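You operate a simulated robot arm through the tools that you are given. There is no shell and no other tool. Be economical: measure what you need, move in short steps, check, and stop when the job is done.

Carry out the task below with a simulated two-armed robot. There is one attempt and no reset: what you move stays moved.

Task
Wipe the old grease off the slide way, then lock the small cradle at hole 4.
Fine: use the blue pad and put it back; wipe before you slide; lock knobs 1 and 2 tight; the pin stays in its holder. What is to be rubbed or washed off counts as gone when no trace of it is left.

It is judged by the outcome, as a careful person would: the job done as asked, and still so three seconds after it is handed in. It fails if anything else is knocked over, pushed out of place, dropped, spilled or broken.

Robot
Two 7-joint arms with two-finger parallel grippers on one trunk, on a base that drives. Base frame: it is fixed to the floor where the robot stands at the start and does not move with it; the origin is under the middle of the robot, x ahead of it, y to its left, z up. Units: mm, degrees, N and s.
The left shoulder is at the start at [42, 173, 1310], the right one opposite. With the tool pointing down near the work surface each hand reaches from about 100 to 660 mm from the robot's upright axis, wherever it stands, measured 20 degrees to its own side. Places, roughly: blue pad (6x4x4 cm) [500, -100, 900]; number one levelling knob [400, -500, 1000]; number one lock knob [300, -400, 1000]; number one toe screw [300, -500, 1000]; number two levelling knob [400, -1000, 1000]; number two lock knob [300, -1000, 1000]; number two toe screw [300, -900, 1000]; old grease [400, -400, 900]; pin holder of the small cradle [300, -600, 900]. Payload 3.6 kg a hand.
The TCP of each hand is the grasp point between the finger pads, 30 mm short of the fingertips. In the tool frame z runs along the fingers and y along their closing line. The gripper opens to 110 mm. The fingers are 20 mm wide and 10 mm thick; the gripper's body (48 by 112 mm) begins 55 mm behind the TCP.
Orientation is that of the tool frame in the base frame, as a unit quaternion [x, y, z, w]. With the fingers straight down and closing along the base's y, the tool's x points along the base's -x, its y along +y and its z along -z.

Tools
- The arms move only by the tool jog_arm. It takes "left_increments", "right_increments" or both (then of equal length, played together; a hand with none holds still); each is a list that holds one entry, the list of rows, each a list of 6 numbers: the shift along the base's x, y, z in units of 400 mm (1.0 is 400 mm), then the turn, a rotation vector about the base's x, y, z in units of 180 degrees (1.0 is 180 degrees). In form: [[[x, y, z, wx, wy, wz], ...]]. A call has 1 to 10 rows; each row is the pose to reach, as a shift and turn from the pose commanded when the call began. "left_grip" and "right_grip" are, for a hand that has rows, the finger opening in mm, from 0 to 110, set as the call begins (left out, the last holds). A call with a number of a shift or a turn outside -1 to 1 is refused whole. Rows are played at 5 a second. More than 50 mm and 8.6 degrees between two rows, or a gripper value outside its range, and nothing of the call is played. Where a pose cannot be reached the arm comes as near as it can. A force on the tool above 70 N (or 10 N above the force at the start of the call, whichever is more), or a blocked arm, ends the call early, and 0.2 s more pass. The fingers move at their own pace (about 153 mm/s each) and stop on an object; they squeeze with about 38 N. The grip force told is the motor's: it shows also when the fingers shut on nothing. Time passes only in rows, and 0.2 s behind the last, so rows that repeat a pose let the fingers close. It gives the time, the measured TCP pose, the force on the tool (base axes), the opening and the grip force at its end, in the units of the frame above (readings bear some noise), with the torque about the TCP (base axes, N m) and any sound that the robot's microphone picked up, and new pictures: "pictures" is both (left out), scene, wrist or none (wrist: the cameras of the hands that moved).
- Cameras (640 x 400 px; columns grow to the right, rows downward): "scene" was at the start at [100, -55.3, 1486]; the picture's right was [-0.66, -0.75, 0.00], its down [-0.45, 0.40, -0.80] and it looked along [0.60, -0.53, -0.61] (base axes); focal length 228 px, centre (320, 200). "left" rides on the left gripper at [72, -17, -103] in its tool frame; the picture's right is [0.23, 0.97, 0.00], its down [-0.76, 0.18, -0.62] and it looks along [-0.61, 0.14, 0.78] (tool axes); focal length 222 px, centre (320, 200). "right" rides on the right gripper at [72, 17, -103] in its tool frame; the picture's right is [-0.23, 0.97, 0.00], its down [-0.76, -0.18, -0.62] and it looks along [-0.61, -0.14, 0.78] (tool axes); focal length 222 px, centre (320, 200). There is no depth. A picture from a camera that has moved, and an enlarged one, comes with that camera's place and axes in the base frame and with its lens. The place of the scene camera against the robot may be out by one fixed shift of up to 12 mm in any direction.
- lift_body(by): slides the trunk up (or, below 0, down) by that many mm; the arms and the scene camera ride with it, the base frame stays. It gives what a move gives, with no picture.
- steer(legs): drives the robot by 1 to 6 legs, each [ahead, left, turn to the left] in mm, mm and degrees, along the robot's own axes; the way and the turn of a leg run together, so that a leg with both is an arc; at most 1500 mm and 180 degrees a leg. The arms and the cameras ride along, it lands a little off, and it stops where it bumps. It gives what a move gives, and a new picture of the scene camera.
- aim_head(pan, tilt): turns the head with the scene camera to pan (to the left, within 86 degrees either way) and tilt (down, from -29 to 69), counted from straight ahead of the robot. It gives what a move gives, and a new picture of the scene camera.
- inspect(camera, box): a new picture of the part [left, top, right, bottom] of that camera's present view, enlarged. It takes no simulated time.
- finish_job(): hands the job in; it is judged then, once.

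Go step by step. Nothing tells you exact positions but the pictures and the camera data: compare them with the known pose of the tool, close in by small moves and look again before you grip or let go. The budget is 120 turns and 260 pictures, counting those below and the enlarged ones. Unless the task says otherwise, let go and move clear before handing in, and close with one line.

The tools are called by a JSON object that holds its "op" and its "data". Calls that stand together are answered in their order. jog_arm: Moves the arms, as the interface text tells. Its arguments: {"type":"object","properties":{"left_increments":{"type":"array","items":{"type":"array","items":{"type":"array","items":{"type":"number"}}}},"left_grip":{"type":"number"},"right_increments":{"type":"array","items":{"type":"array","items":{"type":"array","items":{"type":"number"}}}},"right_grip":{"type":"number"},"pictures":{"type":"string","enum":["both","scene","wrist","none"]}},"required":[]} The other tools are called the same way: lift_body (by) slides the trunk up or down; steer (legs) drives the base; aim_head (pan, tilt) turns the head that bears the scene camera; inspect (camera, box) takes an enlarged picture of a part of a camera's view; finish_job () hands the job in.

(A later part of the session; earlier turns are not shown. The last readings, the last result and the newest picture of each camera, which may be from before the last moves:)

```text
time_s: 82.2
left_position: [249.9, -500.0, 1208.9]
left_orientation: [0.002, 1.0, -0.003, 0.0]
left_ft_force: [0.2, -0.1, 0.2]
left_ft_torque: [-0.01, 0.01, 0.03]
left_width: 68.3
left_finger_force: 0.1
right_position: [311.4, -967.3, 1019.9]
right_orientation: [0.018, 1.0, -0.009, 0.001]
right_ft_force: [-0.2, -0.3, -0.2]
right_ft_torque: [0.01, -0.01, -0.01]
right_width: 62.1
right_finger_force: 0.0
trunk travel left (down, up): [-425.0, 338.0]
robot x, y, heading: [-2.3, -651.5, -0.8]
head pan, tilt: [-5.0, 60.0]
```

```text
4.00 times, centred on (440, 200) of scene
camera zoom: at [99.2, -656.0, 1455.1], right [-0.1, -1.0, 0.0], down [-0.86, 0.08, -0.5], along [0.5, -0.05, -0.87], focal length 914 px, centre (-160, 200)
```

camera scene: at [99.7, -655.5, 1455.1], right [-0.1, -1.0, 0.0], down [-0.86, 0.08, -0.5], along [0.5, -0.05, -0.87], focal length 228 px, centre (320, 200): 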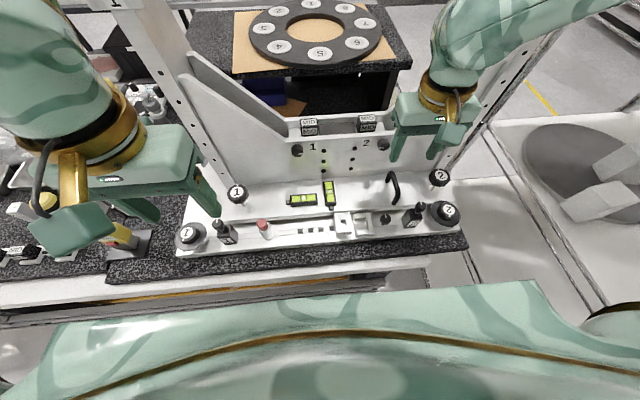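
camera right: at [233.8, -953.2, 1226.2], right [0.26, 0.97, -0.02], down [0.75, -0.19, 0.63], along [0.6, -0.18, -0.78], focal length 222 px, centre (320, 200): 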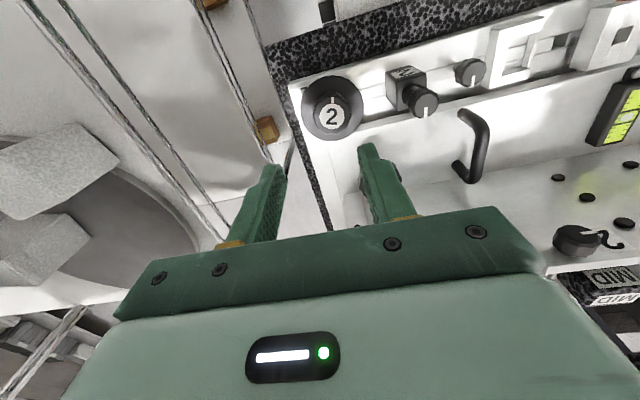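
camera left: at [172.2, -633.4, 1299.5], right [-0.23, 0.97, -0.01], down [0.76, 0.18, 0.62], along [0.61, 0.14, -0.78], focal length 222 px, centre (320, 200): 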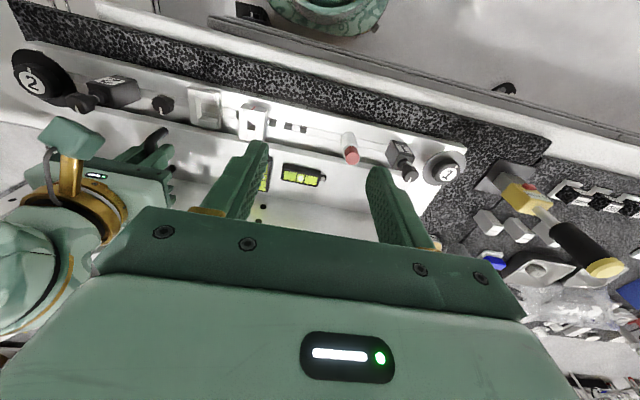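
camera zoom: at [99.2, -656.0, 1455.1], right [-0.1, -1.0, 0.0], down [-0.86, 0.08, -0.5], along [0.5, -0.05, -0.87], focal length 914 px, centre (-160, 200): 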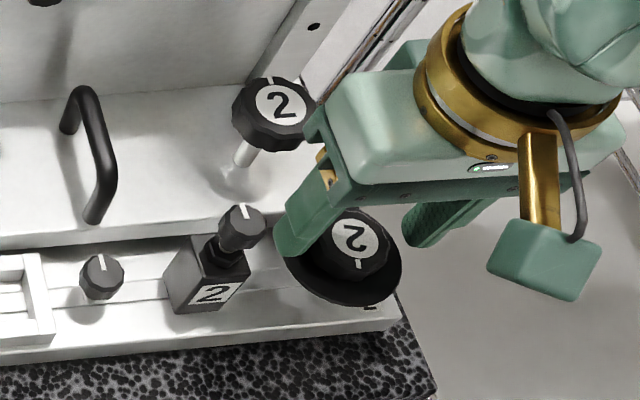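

{"op": "jog_arm", "data": {"right_increments": [[[0.005, 0.001, -0.025, 0, 0, 0], [0.005, 0.001, -0.05, 0, 0, 0], [0.005, 0.001, -0.05, 0, 0, 0]]], "pictures": "none"}}

{"op": "jog_arm", "data": {"right_increments": [[[0, 0, 0, 0, 0, 0], [0, 0, 0, 0, 0, 0], [0, 0, 0, 0, 0, 0]]], "right_grip": 10, "pictures": "none"}}

{"op": "inspect", "data": {"camera": "right", "box": [220, 60, 420, 220]}}

{"op": "inspect", "data": {"camera": "scene", "box": [380, 150, 500, 250]}}

```text
time_s: 83.0
left_position: [250.0, -499.4, 1207.2]
left_orientation: [0.001, 1.0, -0.003, 0.0]
left_ft_force: [0.1, 0.3, 0.0]
left_ft_torque: [0.01, 0.02, -0.01]
left_width: 67.8
left_finger_force: 0.0
right_position: [314.0, -966.7, 1001.4]
right_orientation: [0.017, 1.0, -0.011, 0.001]
right_ft_force: [0.2, -0.2, 0.2]
right_ft_torque: [-0.01, 0.0, 0.02]
right_width: 62.2
right_finger_force: 0.1
trunk travel left (down, up): [-425.0, 338.0]
robot x, y, heading: [-0.2, -652.4, -0.6]
head pan, tilt: [-5.0, 60.0]
```

```text
time_s: 83.8
left_position: [249.5, -499.5, 1207.9]
left_orientation: [0.001, 1.0, -0.003, 0.0]
left_ft_force: [0.0, 0.2, 0.1]
left_ft_torque: [0.03, 0.01, -0.01]
left_width: 67.7
left_finger_force: 0.1
right_position: [313.0, -967.3, 1001.6]
right_orientation: [0.017, 1.0, -0.01, 0.001]
right_ft_force: [-0.4, 4.7, -7.9]
right_ft_torque: [1.04, -0.67, -0.07]
right_width: 39.0
right_finger_force: 44.7
trunk travel left (down, up): [-425.0, 338.0]
robot x, y, heading: [1.1, -653.4, -0.6]
head pan, tilt: [-5.0, 60.0]
```

```text
2.50 times, centred on (320, 140) of right
camera zoom: at [241.4, -944.2, 1104.8], right [0.26, 0.97, -0.02], down [0.75, -0.19, 0.63], along [0.6, -0.18, -0.78], focal length 555 px, centre (320, 350)
```

zoom: 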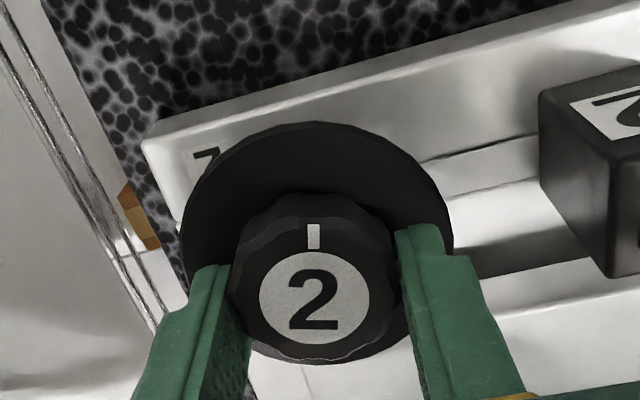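

```text
4.00 times, centred on (440, 200) of scene
camera zoom: at [99.2, -655.1, 1455.1], right [-0.1, -1.0, 0.0], down [-0.86, 0.08, -0.5], along [0.5, -0.05, -0.87], focal length 914 px, centre (-160, 200)
```

zoom: 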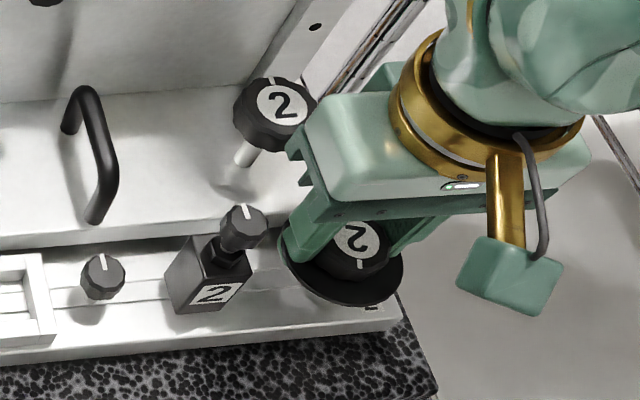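

Gripped (39 mm). I'll turn clockwise 40° and watch the torque.

{"op": "jog_arm", "data": {"right_increments": [[[0, 0, 0, 0, 0, -0.044], [0, 0, 0, 0, 0, -0.088], [0, 0, 0, 0, 0, -0.132], [0, 0, 0, 0, 0, -0.176], [0, 0, 0, 0, 0, -0.22], [0, 0, 0, 0, 0, -0.22]]], "pictures": "wrist"}}

```text
time_s: 85.2
left_position: [250.3, -501.1, 1208.0]
left_orientation: [0.001, 1.0, -0.002, 0.0]
left_ft_force: [-0.2, -0.2, 0.0]
left_ft_torque: [-0.02, -0.03, 0.02]
left_width: 68.0
left_finger_force: 0.1
right_position: [312.7, -969.7, 1001.3]
right_orientation: [0.355, 0.935, -0.011, -0.001]
right_ft_force: [1.1, -12.6, 6.4]
right_ft_torque: [-0.42, -0.85, 0.25]
right_width: 39.1
right_finger_force: 45.2
trunk travel left (down, up): [-425.0, 338.0]
robot x, y, heading: [-1.2, -651.9, -0.6]
head pan, tilt: [-5.0, 60.0]
camera right: at [270.4, -906.0, 1104.6], right [0.82, 0.58, -0.02], down [0.46, -0.63, 0.63], along [0.35, -0.52, -0.78], focal length 222 px, centre (320, 200)
```

right: 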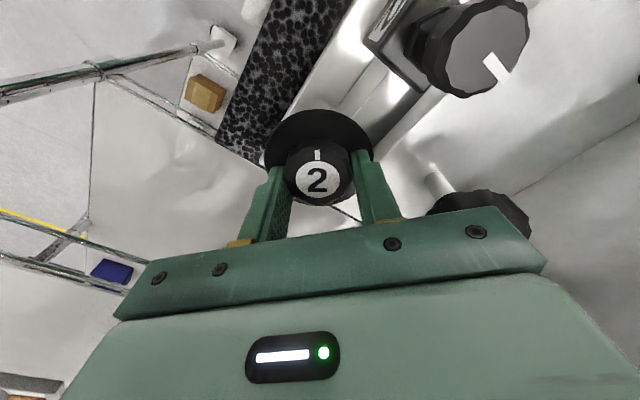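

The knob turns with the hand at low torque. I'll continue clockwise.

{"op": "jog_arm", "data": {"right_increments": [[[0, 0, 0, 0, 0, -0.044], [0, 0, 0, 0, 0, -0.088], [0, 0, 0, 0, 0, -0.132], [0, 0, 0, 0, 0, -0.176], [0, 0, 0, 0, 0, -0.22], [0, 0, 0, 0, 0, -0.264], [0, 0, 0, 0, 0, -0.308], [0, 0, 0, 0, 0, -0.352], [0, 0, 0, 0, 0, -0.39]]], "pictures": "wrist"}}

```text
time_s: 86.9
left_position: [248.6, -498.7, 1207.3]
left_orientation: [-0.001, 1.0, -0.003, -0.001]
left_ft_force: [-0.9, 0.3, -0.9]
left_ft_torque: [0.02, -0.02, 0.0]
left_width: 67.9
left_finger_force: 0.0
right_position: [309.9, -962.5, 1001.3]
right_orientation: [0.754, 0.657, -0.011, -0.017]
right_ft_force: [-5.8, 11.1, -6.4]
right_ft_torque: [-1.59, 0.78, 1.68]
right_width: 39.4
right_finger_force: 44.9
right hand out of reach, approached as far as the arm can: row 8
trunk travel left (down, up): [-425.0, 338.0]
robot x, y, heading: [-3.3, -648.4, -0.0]
head pan, tilt: [-5.0, 60.0]
stopped in row 8 (right hand): the force on the tool passed its limit at 84 N (the readings are from after the stop); the commanded pose is now the measured one
camera right: at [339.8, -894.1, 1106.0], right [0.93, -0.36, -0.04], down [-0.25, -0.74, 0.63], along [-0.25, -0.57, -0.78], focal length 222 px, centre (320, 200)
```

right: 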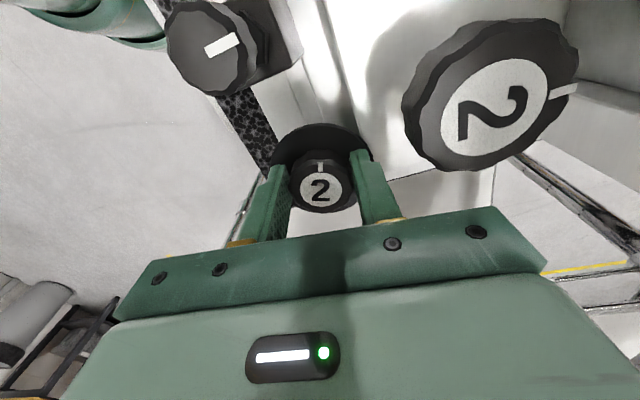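

The wrist's limit is reached after about 96° of turning. I'll open, turn back around the knob and take a new grip.

{"op": "jog_arm", "data": {"right_increments": [[[0.005, -0.01, 0, 0, 0, 0], [0.005, -0.01, 0, 0, 0, 0], [0.008, -0.01, 0, 0, 0, 0.045], [0.008, -0.01, 0, 0, 0, 0.09], [0.008, -0.01, 0, 0, 0, 0.135], [0.008, -0.01, 0, 0, 0, 0.18], [0.008, -0.01, 0, 0, 0, 0.225], [0.008, -0.01, 0, 0, 0, 0.27], [0.008, -0.01, 0, 0, 0, 0.315], [0.008, -0.01, 0, 0, 0, 0.36]]], "right_grip": 62, "pictures": "none"}}

{"op": "jog_arm", "data": {"right_increments": [[[0, 0, 0, 0, 0, 0.045], [0, 0, 0, 0, 0, 0.09], [0, 0, 0, 0, 0, 0.135], [0, 0, 0, 0, 0, 0.18], [0, 0, 0, 0, 0, 0.225], [0, 0, 0, 0, 0, 0.27], [0, 0, 0, 0, 0, 0.315], [0, 0, 0, 0, 0, 0.35], [0, 0, 0, 0, 0, 0.35]]], "pictures": "wrist"}}

```text
time_s: 88.4
left_position: [248.2, -502.0, 1208.9]
left_orientation: [0.004, 1.0, -0.002, 0.002]
left_ft_force: [-0.4, 0.1, 0.1]
left_ft_torque: [-0.02, 0.0, -0.02]
left_width: 68.1
left_finger_force: 0.0
right_position: [306.5, -975.7, 1002.0]
right_orientation: [0.587, 0.809, -0.017, -0.016]
right_ft_force: [-18.7, -10.3, 44.5]
right_ft_torque: [1.14, 2.64, -10.07]
right_width: 50.3
right_finger_force: 0.0
trunk travel left (down, up): [-425.0, 338.0]
robot x, y, heading: [-3.3, -649.7, -0.8]
head pan, tilt: [-5.0, 60.0]
stopped in row 7 (right hand): the force on the tool passed its limit at 72 N (the readings are from after the stop); the commanded pose is now the measured one
```

```text
time_s: 89.0
left_position: [248.3, -502.5, 1207.7]
left_orientation: [0.005, 1.0, -0.003, 0.001]
left_ft_force: [0.7, 0.0, 1.4]
left_ft_torque: [0.06, 0.03, -0.02]
left_width: 68.3
left_finger_force: 0.0
right_position: [304.9, -976.4, 1002.1]
right_orientation: [0.553, 0.833, -0.017, -0.015]
right_ft_force: [-15.5, -2.7, 43.2]
right_ft_torque: [0.75, 2.3, -8.27]
right_width: 52.8
right_finger_force: 0.1
trunk travel left (down, up): [-425.0, 338.0]
robot x, y, heading: [-3.3, -650.3, -1.1]
head pan, tilt: [-5.0, 60.0]
stopped in row 2 (right hand): the force on the tool passed its limit at 73 N (the readings are from after the stop); the commanded pose is now the measured one
camera right: at [297.2, -900.8, 1106.6], right [0.98, 0.17, -0.05], down [0.16, -0.76, 0.63], along [0.07, -0.62, -0.78], focal length 222 px, centre (320, 200)
```

right: 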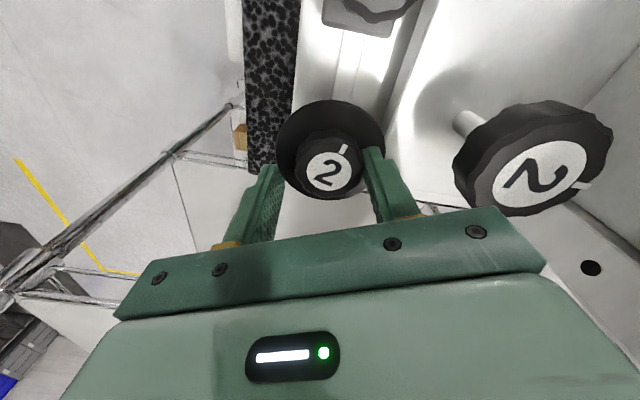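

A fingertip met the carriage's front edge. I'll rise clear first, then turn back above the knob.

{"op": "jog_arm", "data": {"right_increments": [[[0, 0.01, 0.03, 0, 0, 0], [0.01, 0.02, 0.08, 0, 0, 0], [0.017, 0.022, 0.1, 0, 0, 0], [0.017, 0.022, 0.1, 0, 0, 0.045], [0.017, 0.022, 0.1, 0, 0, 0.09], [0.017, 0.022, 0.1, 0, 0, 0.135], [0.017, 0.022, 0.1, 0, 0, 0.18], [0.017, 0.022, 0.1, 0, 0, 0.225], [0.017, 0.022, 0.1, 0, 0, 0.27], [0.017, 0.022, 0.1, 0, 0, 0.315]]], "pictures": "none"}}

{"op": "inspect", "data": {"camera": "scene", "box": [300, 200, 380, 250]}}

{"op": "inspect", "data": {"camera": "right", "box": [200, 40, 440, 220]}}

```text
time_s: 89.4
left_position: [252.0, -501.5, 1206.5]
left_orientation: [0.003, 1.0, -0.003, -0.003]
left_ft_force: [0.0, 0.2, -0.4]
left_ft_torque: [0.03, 0.03, 0.0]
left_width: 68.3
left_finger_force: 0.1
right_position: [300.3, -975.8, 1004.4]
right_orientation: [0.553, 0.832, -0.029, -0.026]
right_ft_force: [-0.4, 5.0, -32.4]
right_ft_torque: [-1.72, 2.14, -4.13]
right_width: 63.4
right_finger_force: 1.9
trunk travel left (down, up): [-425.0, 338.0]
robot x, y, heading: [-1.7, -650.9, -1.1]
head pan, tilt: [-5.0, 60.0]
stopped in row 2 (right hand): the force on the tool passed its limit at 95 N (the readings are from after the stop); the commanded pose is now the measured one
```

```text
8.00 times, centred on (340, 225) of scene
camera zoom: at [100.9, -657.0, 1454.3], right [-0.1, -0.99, 0.0], down [-0.86, 0.09, -0.5], along [0.5, -0.05, -0.87], focal length 1827 px, centre (160, 0)
```

zoom: 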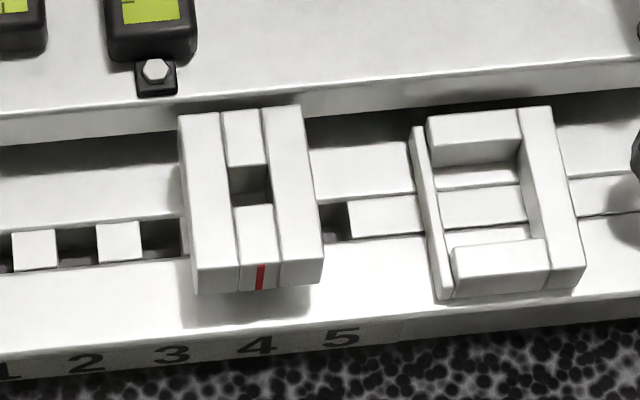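

```text
2.22 times, centred on (320, 130) of right
camera zoom: at [295.7, -900.3, 1107.5], right [0.98, 0.17, -0.08], down [0.18, -0.76, 0.63], along [0.05, -0.63, -0.78], focal length 494 px, centre (320, 356)
```

zoom: 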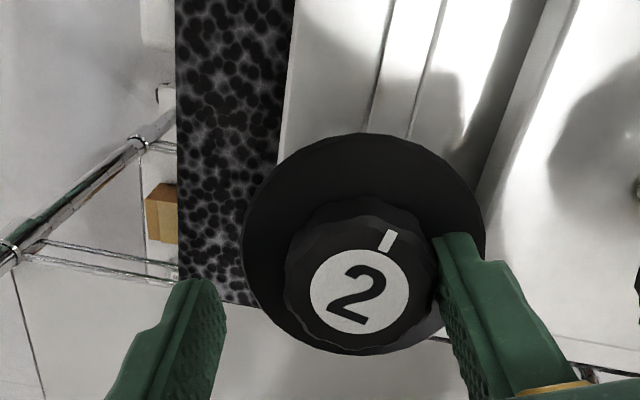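

The finger is wedged between knob and carriage edge. I'll close nearly onto the knob while re-centring, then rise with the fingers only slightly open.

{"op": "jog_arm", "data": {"right_increments": [[[0.012, 0.01, 0, 0, 0, 0], [0.026, 0.02, 0, 0, 0, 0], [0.026, 0.025, 0, 0, 0, 0]]], "right_grip": 44, "pictures": "none"}}

{"op": "inspect", "data": {"camera": "right", "box": [200, 40, 440, 220]}}

```text
time_s: 90.0
left_position: [252.5, -501.3, 1207.0]
left_orientation: [0.004, 1.0, -0.003, -0.003]
left_ft_force: [-0.3, -0.6, -0.5]
left_ft_torque: [0.0, 0.0, 0.0]
left_width: 68.1
left_finger_force: 0.1
right_position: [307.4, -973.2, 1003.3]
right_orientation: [0.555, 0.831, -0.033, -0.028]
right_ft_force: [1.7, 4.5, -35.1]
right_ft_torque: [-3.04, 0.94, -3.59]
right_width: 48.0
right_finger_force: 3.4
trunk travel left (down, up): [-425.0, 338.0]
robot x, y, heading: [-1.7, -651.2, -1.0]
head pan, tilt: [-5.0, 60.0]
stopped in row 2 (right hand): the force on the tool passed its limit at 74 N (the readings are from after the stop); the commanded pose is now the measured one
```

```text
2.22 times, centred on (320, 130) of right
camera zoom: at [303.6, -895.3, 1106.8], right [0.98, 0.16, -0.08], down [0.18, -0.76, 0.63], along [0.04, -0.63, -0.77], focal length 494 px, centre (320, 356)
```

zoom: 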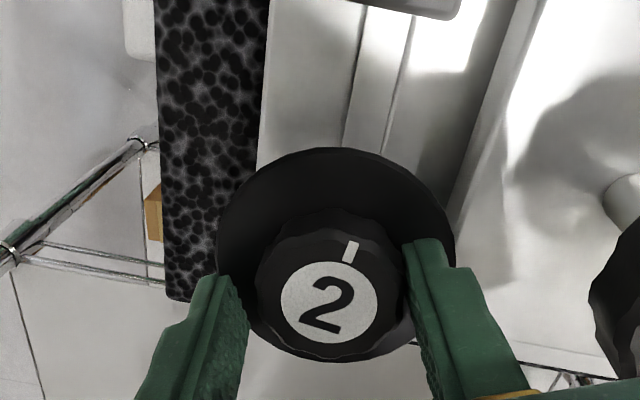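

{"op": "inspect", "data": {"camera": "scene", "box": [390, 140, 490, 240]}}

{"op": "inspect", "data": {"camera": "left", "box": [0, 40, 240, 200]}}

```text
4.00 times, centred on (440, 190) of scene
camera zoom: at [101.5, -656.9, 1455.0], right [-0.1, -0.99, 0.0], down [-0.86, 0.09, -0.5], along [0.5, -0.05, -0.87], focal length 914 px, centre (-160, 240)
```

zoom: 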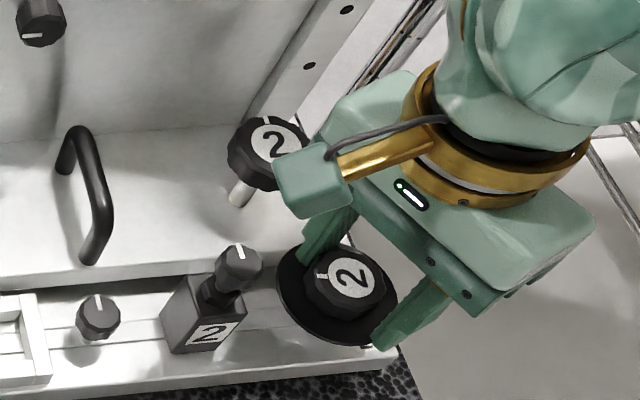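

```text
2.50 times, centred on (120, 120) of left
camera zoom: at [180.8, -517.9, 1310.6], right [-0.22, 0.98, 0.0], down [0.76, 0.18, 0.62], along [0.61, 0.13, -0.78], focal length 555 px, centre (820, 400)
```

zoom: 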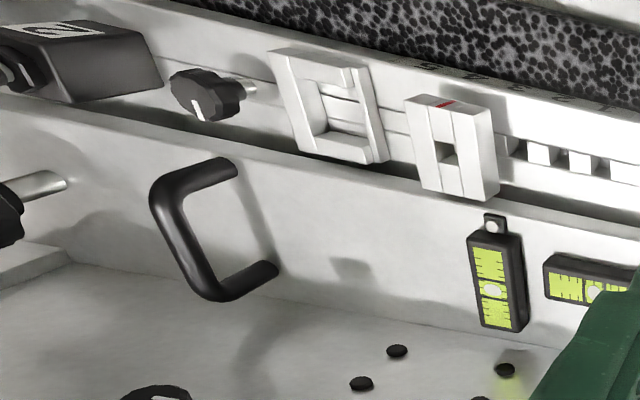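

The readings look like a wedge. I'll undo the turn by about 12° toward the pose that was free, re-centred on the knob, and read the forces again.

{"op": "jog_arm", "data": {"right_increments": [[[0.005, 0.005, 0, 0, 0, -0.03], [0.01, 0.012, 0, 0, 0, -0.07], [0.012, 0.016, 0, 0, 0, -0.1], [0.012, 0.016, 0, 0, 0, -0.1]]], "right_grip": 48, "pictures": "wrist"}}

```text
time_s: 91.0
left_position: [249.2, -500.7, 1206.7]
left_orientation: [0.004, 1.0, -0.002, 0.001]
left_ft_force: [1.1, 0.2, 0.0]
left_ft_torque: [-0.02, 0.04, -0.05]
left_width: 67.5
left_finger_force: 0.0
right_position: [309.4, -963.1, 1007.3]
right_orientation: [0.673, 0.738, -0.027, -0.029]
right_ft_force: [-20.6, 15.7, -20.7]
right_ft_torque: [0.55, 1.05, 0.27]
right_width: 40.7
right_finger_force: 0.1
trunk travel left (down, up): [-425.0, 338.0]
robot x, y, heading: [0.1, -649.6, -1.0]
head pan, tilt: [-5.0, 60.0]
camera right: at [327.5, -888.7, 1110.0], right [0.99, -0.14, -0.08], down [-0.06, -0.77, 0.63], along [-0.15, -0.62, -0.77], focal length 222 px, centre (320, 200)
```

right: 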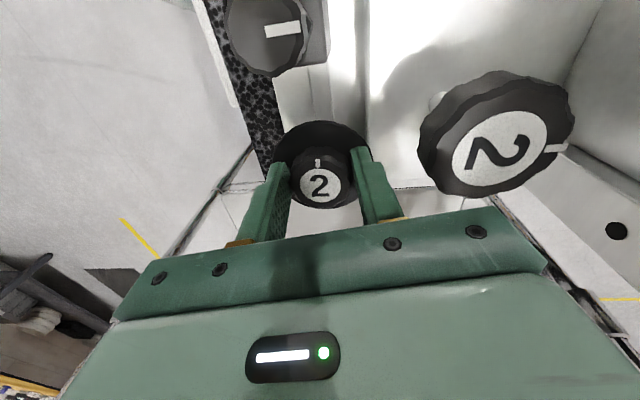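

{"op": "jog_arm", "data": {"right_increments": [[[-0.002, 0, 0.01, 0, 0, 0], [-0.002, 0, 0.02, 0, 0, 0], [-0.002, 0, 0.03, 0, 0, 0]]], "right_grip": 41, "pictures": "none"}}

{"op": "inspect", "data": {"camera": "scene", "box": [390, 140, 490, 240]}}

```text
time_s: 91.8
left_position: [249.4, -502.5, 1209.0]
left_orientation: [0.003, 1.0, -0.003, -0.001]
left_ft_force: [-0.2, 0.2, -0.3]
left_ft_torque: [-0.02, 0.01, 0.03]
left_width: 68.0
left_finger_force: 0.0
right_position: [312.3, -966.1, 1019.6]
right_orientation: [0.673, 0.739, -0.026, -0.026]
right_ft_force: [-5.3, -2.2, 2.3]
right_ft_torque: [-0.05, 0.23, 0.04]
right_width: 43.8
right_finger_force: 2.5
trunk travel left (down, up): [-425.0, 338.0]
robot x, y, heading: [-0.4, -649.1, -1.0]
head pan, tilt: [-5.0, 60.0]
```

```text
4.00 times, centred on (440, 190) of scene
camera zoom: at [97.8, -657.2, 1455.8], right [-0.1, -0.99, 0.0], down [-0.86, 0.09, -0.5], along [0.5, -0.05, -0.87], focal length 914 px, centre (-160, 240)
```

zoom: 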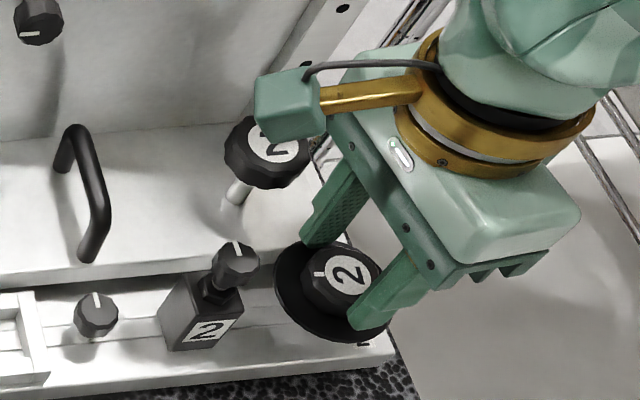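

Free again. I'll rise, turn back to about +35° above the knob, and from now on release only with a small opening and lift before turning.

{"op": "jog_arm", "data": {"right_increments": [[[0, 0, 0.04, 0, 0, 0], [0, 0, 0.08, 0, 0, 0.03], [0, 0, 0.08, 0, 0, 0.075], [0, 0, 0.08, 0, 0, 0.12], [0, 0, 0.08, 0, 0, 0.165], [0, 0, 0.08, 0, 0, 0.21], [0, 0, 0.08, 0, 0, 0.255], [0, 0, 0.08, 0, 0, 0.3], [0, 0, 0.08, 0, 0, 0.345], [0, 0, 0.08, 0, 0, 0.39]]], "right_grip": 56, "pictures": "none"}}

{"op": "jog_arm", "data": {"right_increments": [[[0, 0, 0, 0, 0, 0.045], [0, 0, 0, 0, 0, 0.09], [0, 0, 0, 0, 0, 0.135], [0, 0, 0, 0, 0, 0.18], [0, 0, 0, 0, 0, 0.225], [0, 0, 0, 0, 0, 0.26], [0, 0, 0, 0, 0, 0.26]]], "pictures": "wrist"}}

```text
time_s: 94.0
left_position: [250.5, -502.2, 1207.3]
left_orientation: [0.003, 1.0, -0.002, 0.0]
left_ft_force: [-0.2, -0.3, 0.7]
left_ft_torque: [0.0, -0.01, -0.02]
left_width: 68.1
left_finger_force: 0.0
right_position: [311.2, -964.0, 1050.4]
right_orientation: [0.124, 0.991, -0.038, -0.008]
right_ft_force: [0.0, 1.0, 0.1]
right_ft_torque: [-0.03, 0.01, 0.01]
right_width: 56.0
right_finger_force: 0.0
trunk travel left (down, up): [-425.0, 338.0]
robot x, y, heading: [-2.0, -649.0, -0.8]
head pan, tilt: [-5.0, 60.0]
```

```text
time_s: 95.5
left_position: [250.5, -501.1, 1207.1]
left_orientation: [0.003, 1.0, -0.003, 0.0]
left_ft_force: [0.0, -0.8, 0.6]
left_ft_torque: [-0.02, 0.01, 0.04]
left_width: 67.9
left_finger_force: 0.1
right_position: [312.0, -964.6, 1049.9]
right_orientation: [-0.279, 0.96, -0.039, 0.008]
right_ft_force: [0.1, 0.0, 0.3]
right_ft_torque: [-0.03, 0.02, -0.02]
right_width: 56.2
right_finger_force: 0.1
trunk travel left (down, up): [-425.0, 338.0]
robot x, y, heading: [-7.2, -649.7, -1.1]
head pan, tilt: [-5.0, 60.0]
camera right: at [237.0, -981.1, 1152.8], right [-0.33, 0.94, -0.08], down [0.72, 0.3, 0.63], along [0.62, 0.15, -0.77], focal length 222 px, centre (320, 200)
```

right: 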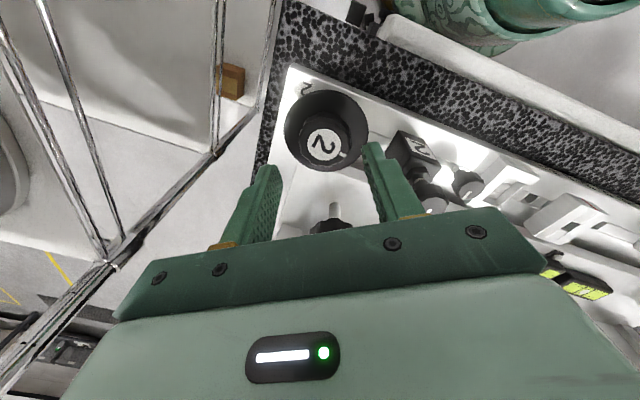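

{"op": "jog_arm", "data": {"right_increments": [[[0, 0, 0, 0.011, 0.006, 0], [0, 0, -0.03, 0.0223, 0.0118, 0], [0, 0, -0.05, 0.0223, 0.0118, 0], [0, 0, -0.05, 0.0223, 0.0118, 0]]], "right_grip": 62, "pictures": "none"}}

{"op": "inspect", "data": {"camera": "right", "box": [220, 60, 420, 220]}}

```text
time_s: 96.5
left_position: [249.1, -501.9, 1207.6]
left_orientation: [0.003, 1.0, -0.003, 0.0]
left_ft_force: [0.2, -0.1, -0.7]
left_ft_torque: [-0.01, -0.02, 0.0]
left_width: 68.3
left_finger_force: 0.0
right_position: [311.3, -965.6, 1029.6]
right_orientation: [-0.278, 0.96, 0.001, 0.0]
right_ft_force: [0.8, 0.3, -0.1]
right_ft_torque: [0.0, 0.0, 0.0]
right_width: 61.8
right_finger_force: 0.0
trunk travel left (down, up): [-425.0, 338.0]
robot x, y, heading: [-2.6, -652.7, -0.8]
head pan, tilt: [-5.0, 60.0]
```

```text
2.50 times, centred on (320, 140) of right
camera zoom: at [240.5, -988.7, 1133.3], right [-0.33, 0.94, 0.0], down [0.74, 0.26, 0.62], along [0.59, 0.21, -0.78], focal length 555 px, centre (320, 350)
```

zoom: 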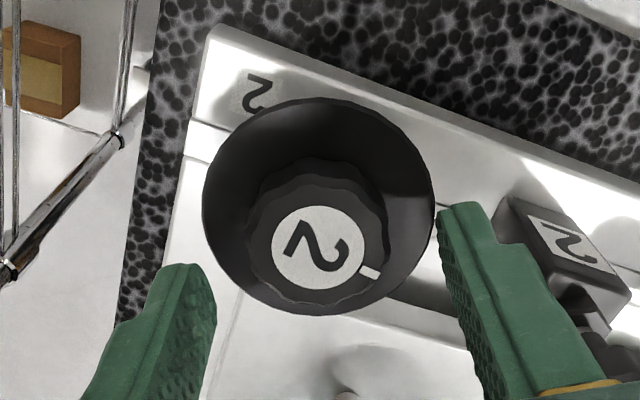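

Well centred. Down, grip, and turn clockwise again.

{"op": "jog_arm", "data": {"right_increments": [[[0.003, 0, -0.035, 0, 0, 0], [0.003, 0, -0.068, 0, 0, 0], [0.003, 0, -0.068, 0, 0, 0]]], "pictures": "none"}}

{"op": "jog_arm", "data": {"right_increments": [[[0, 0, 0, 0, 0, 0], [0, 0, 0, 0, 0, 0], [0, 0, 0, 0, 0, 0], [0, 0, 0, 0, 0, -0.044], [0, 0, 0, 0, 0, -0.088], [0, 0, 0, 0, 0, -0.132], [0, 0, 0, 0, 0, -0.176], [0, 0, 0, 0, 0, -0.22], [0, 0, 0, 0, 0, -0.264], [0, 0, 0, 0, 0, -0.264]]], "right_grip": 10, "pictures": "wrist"}}

```text
time_s: 97.3
left_position: [250.4, -501.4, 1206.7]
left_orientation: [0.003, 1.0, -0.003, 0.0]
left_ft_force: [0.4, -0.5, 0.2]
left_ft_torque: [0.01, 0.02, -0.03]
left_width: 68.0
left_finger_force: 0.0
right_position: [313.2, -964.0, 1000.9]
right_orientation: [-0.278, 0.96, 0.0, 0.0]
right_ft_force: [-0.8, -0.2, 0.2]
right_ft_torque: [0.03, 0.02, -0.02]
right_width: 62.1
right_finger_force: 0.1
trunk travel left (down, up): [-425.0, 338.0]
robot x, y, heading: [-3.2, -650.1, -0.9]
head pan, tilt: [-5.0, 60.0]
```

```text
time_s: 99.5
left_position: [252.1, -505.9, 1207.8]
left_orientation: [0.004, 1.0, -0.002, -0.001]
left_ft_force: [0.2, -0.3, 0.5]
left_ft_torque: [0.0, -0.02, -0.01]
left_width: 67.9
left_finger_force: 0.0
right_position: [313.2, -967.1, 1001.5]
right_orientation: [0.134, 0.991, 0.0, 0.0]
right_ft_force: [4.8, -16.6, -10.1]
right_ft_torque: [-0.78, -1.0, -0.03]
right_width: 40.2
right_finger_force: 44.9
trunk travel left (down, up): [-425.0, 338.0]
robot x, y, heading: [1.0, -655.7, -0.9]
head pan, tilt: [-5.0, 60.0]
camera right: at [247.6, -931.4, 1105.6], right [0.48, 0.88, 0.0], down [0.69, -0.37, 0.62], along [0.55, -0.3, -0.78], focal length 222 px, centre (320, 200)
```

right: 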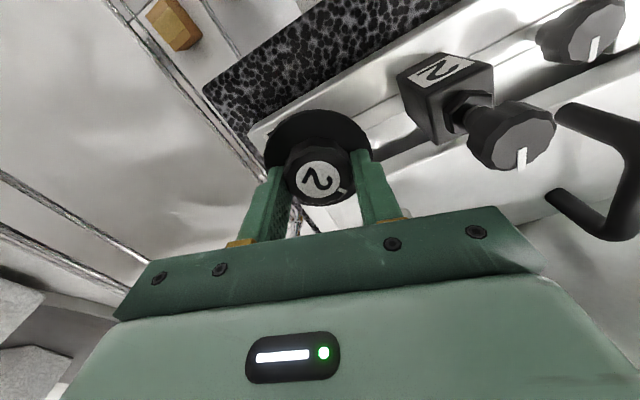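

{"op": "jog_arm", "data": {"right_increments": [[[0, 0, 0, 0, 0, -0.044], [0, 0, 0, 0, 0, -0.088], [0, 0, 0, 0, 0, -0.132], [0, 0, 0, 0, 0, -0.176], [0, 0, 0, 0, 0, -0.22], [0, 0, 0, 0, 0, -0.264], [0, 0, 0, 0, 0, -0.29]]], "pictures": "wrist"}}

```text
time_s: 101.2
left_position: [248.2, -503.1, 1207.2]
left_orientation: [0.004, 1.0, -0.002, 0.001]
left_ft_force: [-0.6, -0.2, -0.2]
left_ft_torque: [0.02, 0.0, 0.02]
left_width: 68.1
left_finger_force: 0.0
right_position: [307.3, -964.4, 1000.6]
right_orientation: [0.557, 0.83, 0.001, -0.004]
right_ft_force: [-25.9, 1.4, -23.3]
right_ft_torque: [0.44, 0.04, 0.16]
right_width: 39.0
right_finger_force: 44.0
trunk travel left (down, up): [-425.0, 338.0]
robot x, y, heading: [-3.8, -650.2, -0.9]
head pan, tilt: [-5.0, 60.0]
camera right: at [296.0, -890.1, 1106.2], right [0.99, 0.16, 0.0], down [0.13, -0.78, 0.62], along [0.1, -0.61, -0.79], focal length 222 px, centre (320, 200)
```

right: 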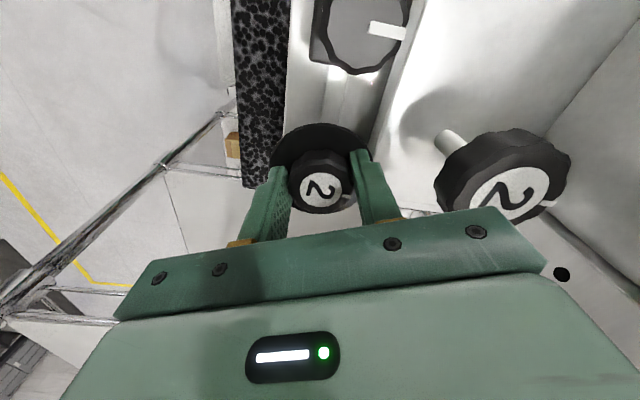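

Still loose. Release, lift, turn back and repeat.

{"op": "jog_arm", "data": {"right_increments": [[[0, 0, 0, 0, 0, 0], [0.005, 0, 0.01, 0, 0, 0], [0.01, 0, 0.05, 0, 0, 0], [0.01, 0, 0.1, 0, 0, 0], [0.01, 0, 0.1, 0, 0, 0.045], [0.01, 0, 0.1, 0, 0, 0.09], [0.01, 0, 0.1, 0, 0, 0.135], [0.01, 0, 0.1, 0, 0, 0.18], [0.01, 0, 0.1, 0, 0, 0.225], [0.01, 0, 0.1, 0, 0, 0.27]]], "right_grip": 45, "pictures": "none"}}

{"op": "jog_arm", "data": {"right_increments": [[[0, 0, 0, 0, 0, 0.045], [0, 0, 0, 0, 0, 0.09], [0, 0, 0, 0, 0, 0.135], [0, 0, 0, 0, 0, 0.18], [0, 0, 0, 0, 0, 0.225], [0, 0, 0, 0, 0, 0.27], [0, 0, 0, 0, 0, 0.31], [0, 0, 0, 0, 0, 0.31]]], "right_grip": 62, "pictures": "wrist"}}

{"op": "inspect", "data": {"camera": "right", "box": [220, 60, 420, 220]}}

```text
time_s: 101.8
left_position: [250.6, -502.6, 1207.4]
left_orientation: [0.003, 1.0, -0.003, -0.002]
left_ft_force: [0.4, -0.2, 0.5]
left_ft_torque: [-0.02, -0.01, 0.02]
left_width: 68.1
left_finger_force: 0.0
right_position: [307.1, -965.3, 1006.2]
right_orientation: [0.558, 0.83, -0.005, -0.01]
right_ft_force: [-6.5, -2.7, -15.2]
right_ft_torque: [-0.16, 0.61, -0.14]
right_width: 41.5
right_finger_force: 0.1
trunk travel left (down, up): [-425.0, 338.0]
robot x, y, heading: [-5.1, -652.1, -0.9]
head pan, tilt: [-5.0, 60.0]
stopped in row 3 (right hand): the force on the tool passed its limit at 98 N (the readings are from after the stop); the commanded pose is now the measured one
```

```text
time_s: 103.6
left_position: [250.3, -502.8, 1208.3]
left_orientation: [0.004, 1.0, -0.003, 0.0]
left_ft_force: [-0.7, -0.1, -0.7]
left_ft_torque: [0.01, -0.01, -0.04]
left_width: 68.0
left_finger_force: 0.0
right_position: [308.3, -964.0, 1006.4]
right_orientation: [0.101, 0.995, -0.006, -0.005]
right_ft_force: [-0.2, 0.3, -0.6]
right_ft_torque: [0.03, -0.03, -0.01]
right_width: 62.0
right_finger_force: 0.0
trunk travel left (down, up): [-425.0, 338.0]
robot x, y, heading: [-3.0, -653.0, -0.8]
head pan, tilt: [-5.0, 60.0]
camera right: at [242.1, -930.8, 1111.9], right [0.42, 0.91, -0.01], down [0.72, -0.32, 0.62], along [0.56, -0.27, -0.79], focal length 222 px, centre (320, 200)
```

right: 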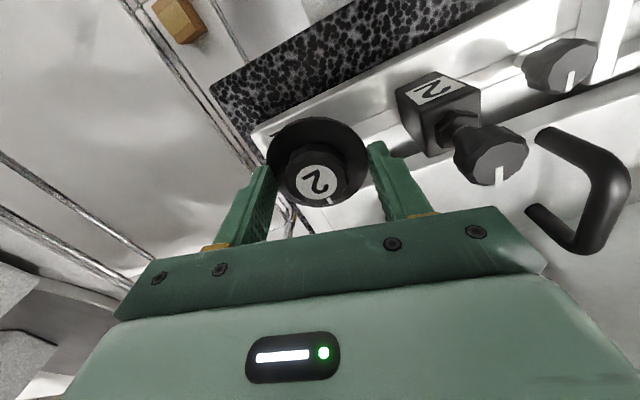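

```text
2.50 times, centred on (320, 140) of right
camera zoom: at [242.1, -930.8, 1111.9], right [0.42, 0.91, -0.01], down [0.72, -0.32, 0.62], along [0.56, -0.27, -0.79], focal length 555 px, centre (320, 350)
```

zoom: 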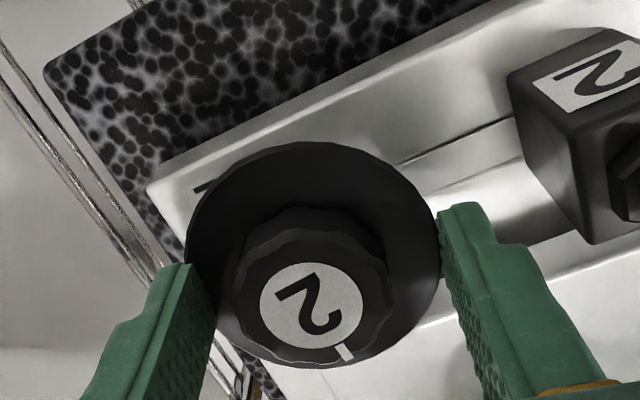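

The knob has turned 180° so far (its mark went from -x to +x). I'll turn back further to +32° and repeat.

{"op": "jog_arm", "data": {"right_increments": [[[0.008, -0.003, 0, 0, 0, 0.045], [0.01, -0.003, 0, 0, 0, 0.09], [0.01, -0.003, 0, 0, 0, 0.135], [0.01, -0.003, 0, 0, 0, 0.18], [0.01, -0.003, -0.006, 0, 0, 0.225], [0.01, -0.003, -0.012, 0, 0, 0.245], [0.01, -0.003, -0.012, 0, 0, 0.245]]], "pictures": "none"}}

{"op": "jog_arm", "data": {"right_increments": [[[0, 0, 0, 0, 0, 0], [0, 0, 0, 0, 0, 0], [0, 0, 0, 0, 0, 0], [0, 0, 0, 0, 0, -0.044], [0, 0, 0, 0, 0, -0.088], [0, 0, 0, 0, 0, -0.132], [0, 0, 0, 0, 0, -0.176], [0, 0, 0, 0, 0, -0.22], [0, 0, 0, 0, 0, -0.264], [0, 0, 0, 0, 0, -0.264]]], "right_grip": 10, "pictures": "none"}}

{"op": "jog_arm", "data": {"right_increments": [[[0, 0, 0, 0, 0, -0.044], [0, 0, 0, 0, 0, -0.088], [0, 0, 0, 0, 0, -0.132], [0, 0, 0, 0, 0, -0.176], [0, 0, 0, 0, 0, -0.22], [0, 0, 0, 0, 0, -0.264]]], "pictures": "wrist"}}

```text
time_s: 105.2
left_position: [250.9, -501.7, 1207.0]
left_orientation: [0.004, 1.0, -0.003, 0.0]
left_ft_force: [-0.3, 0.1, -0.1]
left_ft_torque: [0.0, -0.03, 0.0]
left_width: 67.9
left_finger_force: 0.1
right_position: [313.1, -964.8, 1002.1]
right_orientation: [-0.279, 0.96, -0.008, -0.003]
right_ft_force: [0.1, -0.1, 0.0]
right_ft_torque: [-0.01, 0.0, 0.01]
right_width: 61.9
right_finger_force: 0.2
trunk travel left (down, up): [-425.0, 338.0]
robot x, y, heading: [-4.1, -653.9, -0.8]
head pan, tilt: [-5.0, 60.0]
```

```text
time_s: 107.4
left_position: [250.5, -504.4, 1207.6]
left_orientation: [0.004, 1.0, -0.002, 0.0]
left_ft_force: [-0.4, -0.3, 0.1]
left_ft_torque: [0.0, 0.01, -0.01]
left_width: 67.9
left_finger_force: 0.1
right_position: [311.6, -966.1, 1001.4]
right_orientation: [0.134, 0.991, -0.006, -0.006]
right_ft_force: [0.7, -16.8, 3.9]
right_ft_torque: [0.2, 0.23, 0.09]
right_width: 39.1
right_finger_force: 45.2
trunk travel left (down, up): [-425.0, 338.0]
robot x, y, heading: [-3.1, -648.8, -0.9]
head pan, tilt: [-5.0, 60.0]
```

```text
time_s: 108.8
left_position: [246.5, -503.1, 1208.5]
left_orientation: [0.003, 1.0, -0.001, 0.001]
left_ft_force: [-0.5, -0.1, 0.7]
left_ft_torque: [-0.01, -0.01, 0.0]
left_width: 67.9
left_finger_force: 0.0
right_position: [308.2, -964.5, 1001.7]
right_orientation: [0.523, 0.852, -0.002, -0.01]
right_ft_force: [-28.0, -5.7, -13.1]
right_ft_torque: [0.65, -0.17, 0.48]
right_width: 39.5
right_finger_force: 45.0
trunk travel left (down, up): [-425.0, 338.0]
robot x, y, heading: [-1.2, -647.7, -0.7]
head pan, tilt: [-5.0, 60.0]
camera right: at [292.0, -892.7, 1107.1], right [0.97, 0.24, -0.02], down [0.2, -0.76, 0.61], along [0.13, -0.6, -0.79], focal length 222 px, centre (320, 200)
```

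right: 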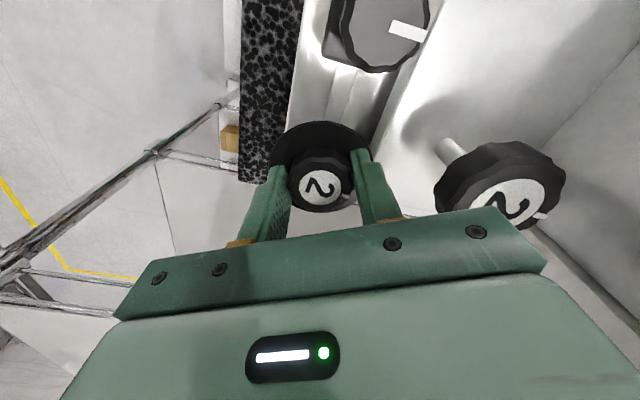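

This time the knob's mark still points +x: the fingers slipped, so the knob is probably at its stop. I'll re-grip and test in a small step with a picture and torque reading.

{"op": "jog_arm", "data": {"right_increments": [[[0, 0, 0, 0, 0, 0], [0.004, 0, 0.01, 0, 0, 0], [0.006, 0, 0.02, 0, 0, 0], [0.008, -0.003, 0.03, 0, 0, 0.045], [0.008, -0.003, 0.03, 0, 0, 0.09], [0.01, -0.003, 0.03, 0, 0, 0.135], [0.01, -0.003, 0.03, 0, 0, 0.18], [0.01, -0.003, 0.03, 0, 0, 0.225], [0.01, -0.003, 0.03, 0, 0, 0.27]]], "right_grip": 46, "pictures": "none"}}

{"op": "inspect", "data": {"camera": "right", "box": [220, 60, 420, 220]}}

```text
time_s: 109.7
left_position: [250.0, -500.7, 1208.4]
left_orientation: [0.003, 1.0, -0.001, -0.001]
left_ft_force: [1.0, 0.2, 0.3]
left_ft_torque: [-0.03, -0.01, 0.02]
left_width: 67.9
left_finger_force: 0.1
right_position: [307.3, -965.3, 1006.2]
right_orientation: [0.521, 0.853, -0.008, -0.017]
right_ft_force: [-7.5, -4.3, -11.7]
right_ft_torque: [-0.24, 0.58, -0.14]
right_width: 42.0
right_finger_force: 0.0
trunk travel left (down, up): [-425.0, 338.0]
robot x, y, heading: [-2.3, -653.9, -0.7]
head pan, tilt: [-5.0, 60.0]
stopped in row 4 (right hand): the force on the tool passed its limit at 74 N (the readings are from after the stop); the commanded pose is now the measured one
```

```text
2.50 times, centred on (320, 140) of right
camera zoom: at [293.5, -893.1, 1111.4], right [0.97, 0.24, -0.04], down [0.21, -0.76, 0.61], along [0.12, -0.6, -0.79], focal length 555 px, centre (320, 350)
```

zoom: 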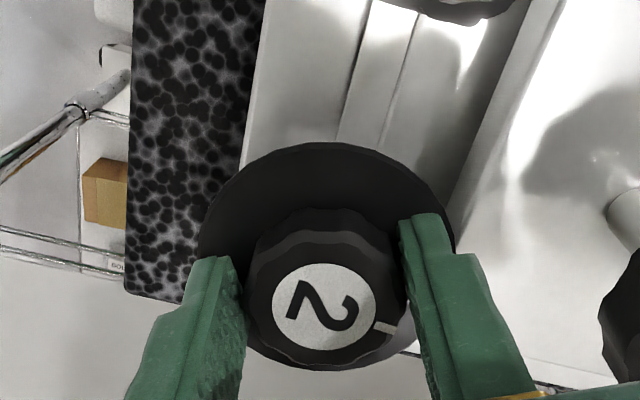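

{"op": "jog_arm", "data": {"right_increments": [[[0, 0, 0, 0, 0, 0.045], [0, 0, 0, 0, 0, 0.09], [0.004, 0, 0, 0, 0, 0.135], [0.008, -0.002, 0, 0, 0, 0.18], [0.012, -0.002, 0, 0, 0, 0.225], [0.012, -0.002, 0, 0, 0, 0.27], [0.012, -0.002, 0, 0, 0, 0.315], [0.012, -0.002, 0, 0, 0, 0.36], [0.012, -0.002, -0.008, 0, 0, 0.36]]], "right_grip": 60, "pictures": "none"}}

{"op": "jog_arm", "data": {"right_increments": [[[0, 0, 0, 0, 0, 0], [0, 0, 0, 0, 0, 0], [0, 0, 0, 0, 0, 0]]], "right_grip": 10, "pictures": "none"}}

{"op": "inspect", "data": {"camera": "right", "box": [220, 60, 420, 220]}}

{"op": "jog_arm", "data": {"right_increments": [[[0, 0, 0, 0, 0, -0.04], [0, 0, 0, 0, 0, -0.08], [0, 0, 0, 0, 0, -0.12]]], "pictures": "none"}}

{"op": "inspect", "data": {"camera": "right", "box": [220, 60, 420, 220]}}

```text
time_s: 111.7
left_position: [250.0, -501.6, 1206.3]
left_orientation: [0.003, 1.0, -0.003, 0.0]
left_ft_force: [-0.2, 0.3, -0.2]
left_ft_torque: [0.02, -0.02, -0.01]
left_width: 67.9
left_finger_force: 0.0
right_position: [313.6, -964.2, 1003.4]
right_orientation: [-0.019, 1.0, -0.013, -0.009]
right_ft_force: [0.0, 0.4, -0.5]
right_ft_torque: [0.0, 0.02, 0.02]
right_width: 60.1
right_finger_force: 0.1
trunk travel left (down, up): [-425.0, 338.0]
robot x, y, heading: [0.3, -647.3, -1.1]
head pan, tilt: [-5.0, 60.0]
```

```text
time_s: 112.5
left_position: [250.8, -501.3, 1207.1]
left_orientation: [0.004, 1.0, -0.003, 0.0]
left_ft_force: [0.3, 0.0, -0.5]
left_ft_torque: [0.01, 0.02, -0.01]
left_width: 68.3
left_finger_force: 0.0
right_position: [314.7, -965.1, 1004.1]
right_orientation: [-0.018, 1.0, -0.013, -0.01]
right_ft_force: [0.8, -4.4, 3.5]
right_ft_torque: [0.44, 0.24, 0.06]
right_width: 39.7
right_finger_force: 45.0
trunk travel left (down, up): [-425.0, 338.0]
robot x, y, heading: [-3.7, -651.4, -0.9]
head pan, tilt: [-5.0, 60.0]
```

```text
2.50 times, centred on (320, 140) of right
camera zoom: at [242.6, -947.9, 1108.8], right [0.19, 0.98, -0.03], down [0.78, -0.13, 0.61], along [0.6, -0.14, -0.79], focal length 555 px, centre (320, 350)
```

zoom: 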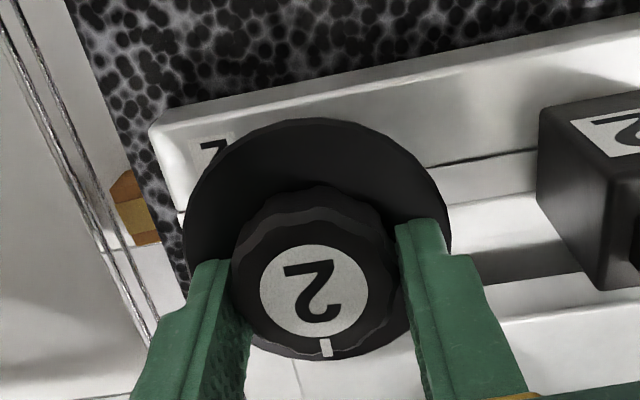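

```text
time_s: 113.3
left_position: [249.3, -503.6, 1208.4]
left_orientation: [0.004, 1.0, -0.001, 0.0]
left_ft_force: [0.0, 0.3, -0.1]
left_ft_torque: [0.0, 0.02, 0.04]
left_width: 68.0
left_finger_force: 0.0
right_position: [314.4, -968.0, 1002.6]
right_orientation: [0.169, 0.985, -0.013, -0.01]
right_ft_force: [2.6, -24.6, 23.9]
right_ft_torque: [-0.09, 0.08, 1.31]
right_width: 39.1
right_finger_force: 45.4
trunk travel left (down, up): [-425.0, 338.0]
robot x, y, heading: [0.9, -652.2, -0.9]
head pan, tilt: [-5.0, 60.0]
```

```text
2.50 times, centred on (320, 140) of right
camera zoom: at [254.2, -924.9, 1108.5], right [0.54, 0.84, -0.03], down [0.67, -0.41, 0.62], along [0.51, -0.35, -0.79], focal length 555 px, centre (320, 350)
```

zoom: 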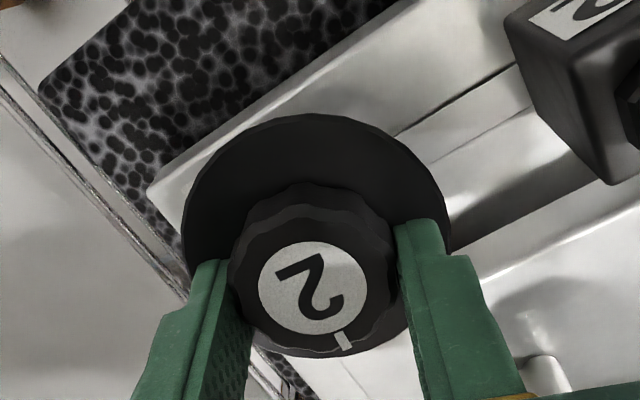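

Knob 2 no longer turns: it resists with 1.3 N·m while its mark stays, so it's tight after half a turn. I'll release it, lift the right hand away and bring the left hand over lock knob 1.

{"op": "jog_arm", "data": {"right_increments": [[[0, 0, 0, 0, 0, 0], [0, 0.003, 0, 0, 0, 0], [0, 0.003, 0.06, 0, 0, 0], [0, 0.003, 0.16, 0, 0, 0], [-0.02, 0, 0.26, 0, 0, 0], [-0.06, 0, 0.36, 0, 0, 0]]], "right_grip": 58, "pictures": "none"}}

{"op": "jog_arm", "data": {"left_increments": [[[0.02, 0.08, 0, 0, 0, 0], [0.05, 0.17, 0, 0, 0, 0], [0.09, 0.24, -0.05, 0, 0, 0], [0.13, 0.26, -0.13, 0, 0, 0], [0.155, 0.262, -0.23, 0, 0, 0]]], "left_grip": 56, "pictures": "both"}}

{"op": "inspect", "data": {"camera": "left", "box": [220, 60, 420, 220]}}

```text
time_s: 114.7
left_position: [249.1, -501.3, 1207.9]
left_orientation: [0.004, 1.0, -0.001, 0.001]
left_ft_force: [0.1, 0.1, 0.3]
left_ft_torque: [0.04, -0.03, 0.02]
left_width: 68.2
left_finger_force: 0.0
right_position: [289.5, -962.5, 1149.6]
right_orientation: [0.169, 0.986, -0.01, -0.011]
right_ft_force: [0.0, -0.1, 0.3]
right_ft_torque: [-0.02, -0.02, 0.0]
right_width: 57.6
right_finger_force: 0.1
trunk travel left (down, up): [-425.0, 338.0]
robot x, y, heading: [-2.8, -650.2, -0.7]
head pan, tilt: [-5.0, 60.0]
```

```text
time_s: 115.9
left_position: [312.1, -397.6, 1118.4]
left_orientation: [0.004, 1.0, -0.002, 0.0]
left_ft_force: [0.9, 0.5, 0.7]
left_ft_torque: [0.02, 0.05, -0.01]
left_width: 55.9
left_finger_force: 0.1
right_position: [290.9, -964.0, 1148.8]
right_orientation: [0.17, 0.985, -0.012, -0.012]
right_ft_force: [-0.3, 0.7, -0.7]
right_ft_torque: [-0.03, 0.03, 0.02]
right_width: 57.9
right_finger_force: 0.1
trunk travel left (down, up): [-425.0, 338.0]
robot x, y, heading: [-1.8, -651.1, -0.9]
head pan, tilt: [-5.0, 60.0]
camera scene: at [98.8, -655.8, 1455.1], right [-0.1, -0.99, 0.0], down [-0.86, 0.09, -0.5], along [0.5, -0.05, -0.87], focal length 228 px, centre (320, 200)
camera left: at [239.2, -412.7, 1220.4], right [-0.22, 0.98, -0.01], down [0.76, 0.18, 0.62], along [0.61, 0.13, -0.78], focal length 222 px, centre (320, 200)
```

scene: 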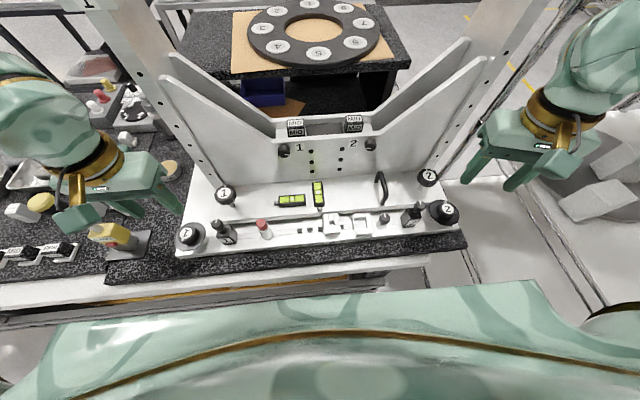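
left: 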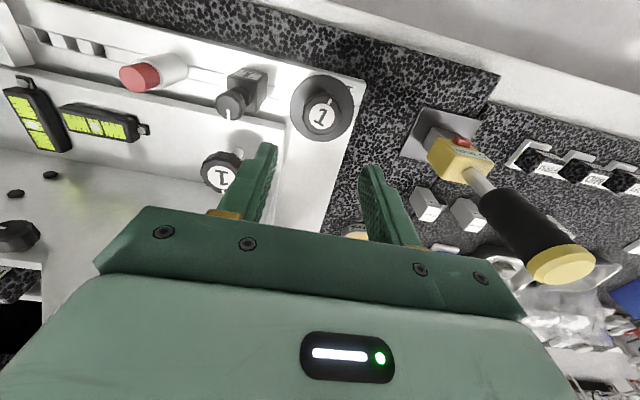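

```text
2.50 times, centred on (320, 140) of left
camera zoom: at [239.2, -412.7, 1220.4], right [-0.22, 0.98, -0.01], down [0.76, 0.18, 0.62], along [0.61, 0.13, -0.78], focal length 555 px, centre (320, 350)
```

zoom: 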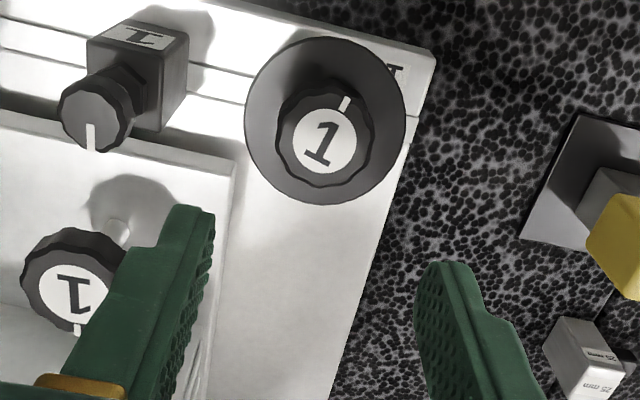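

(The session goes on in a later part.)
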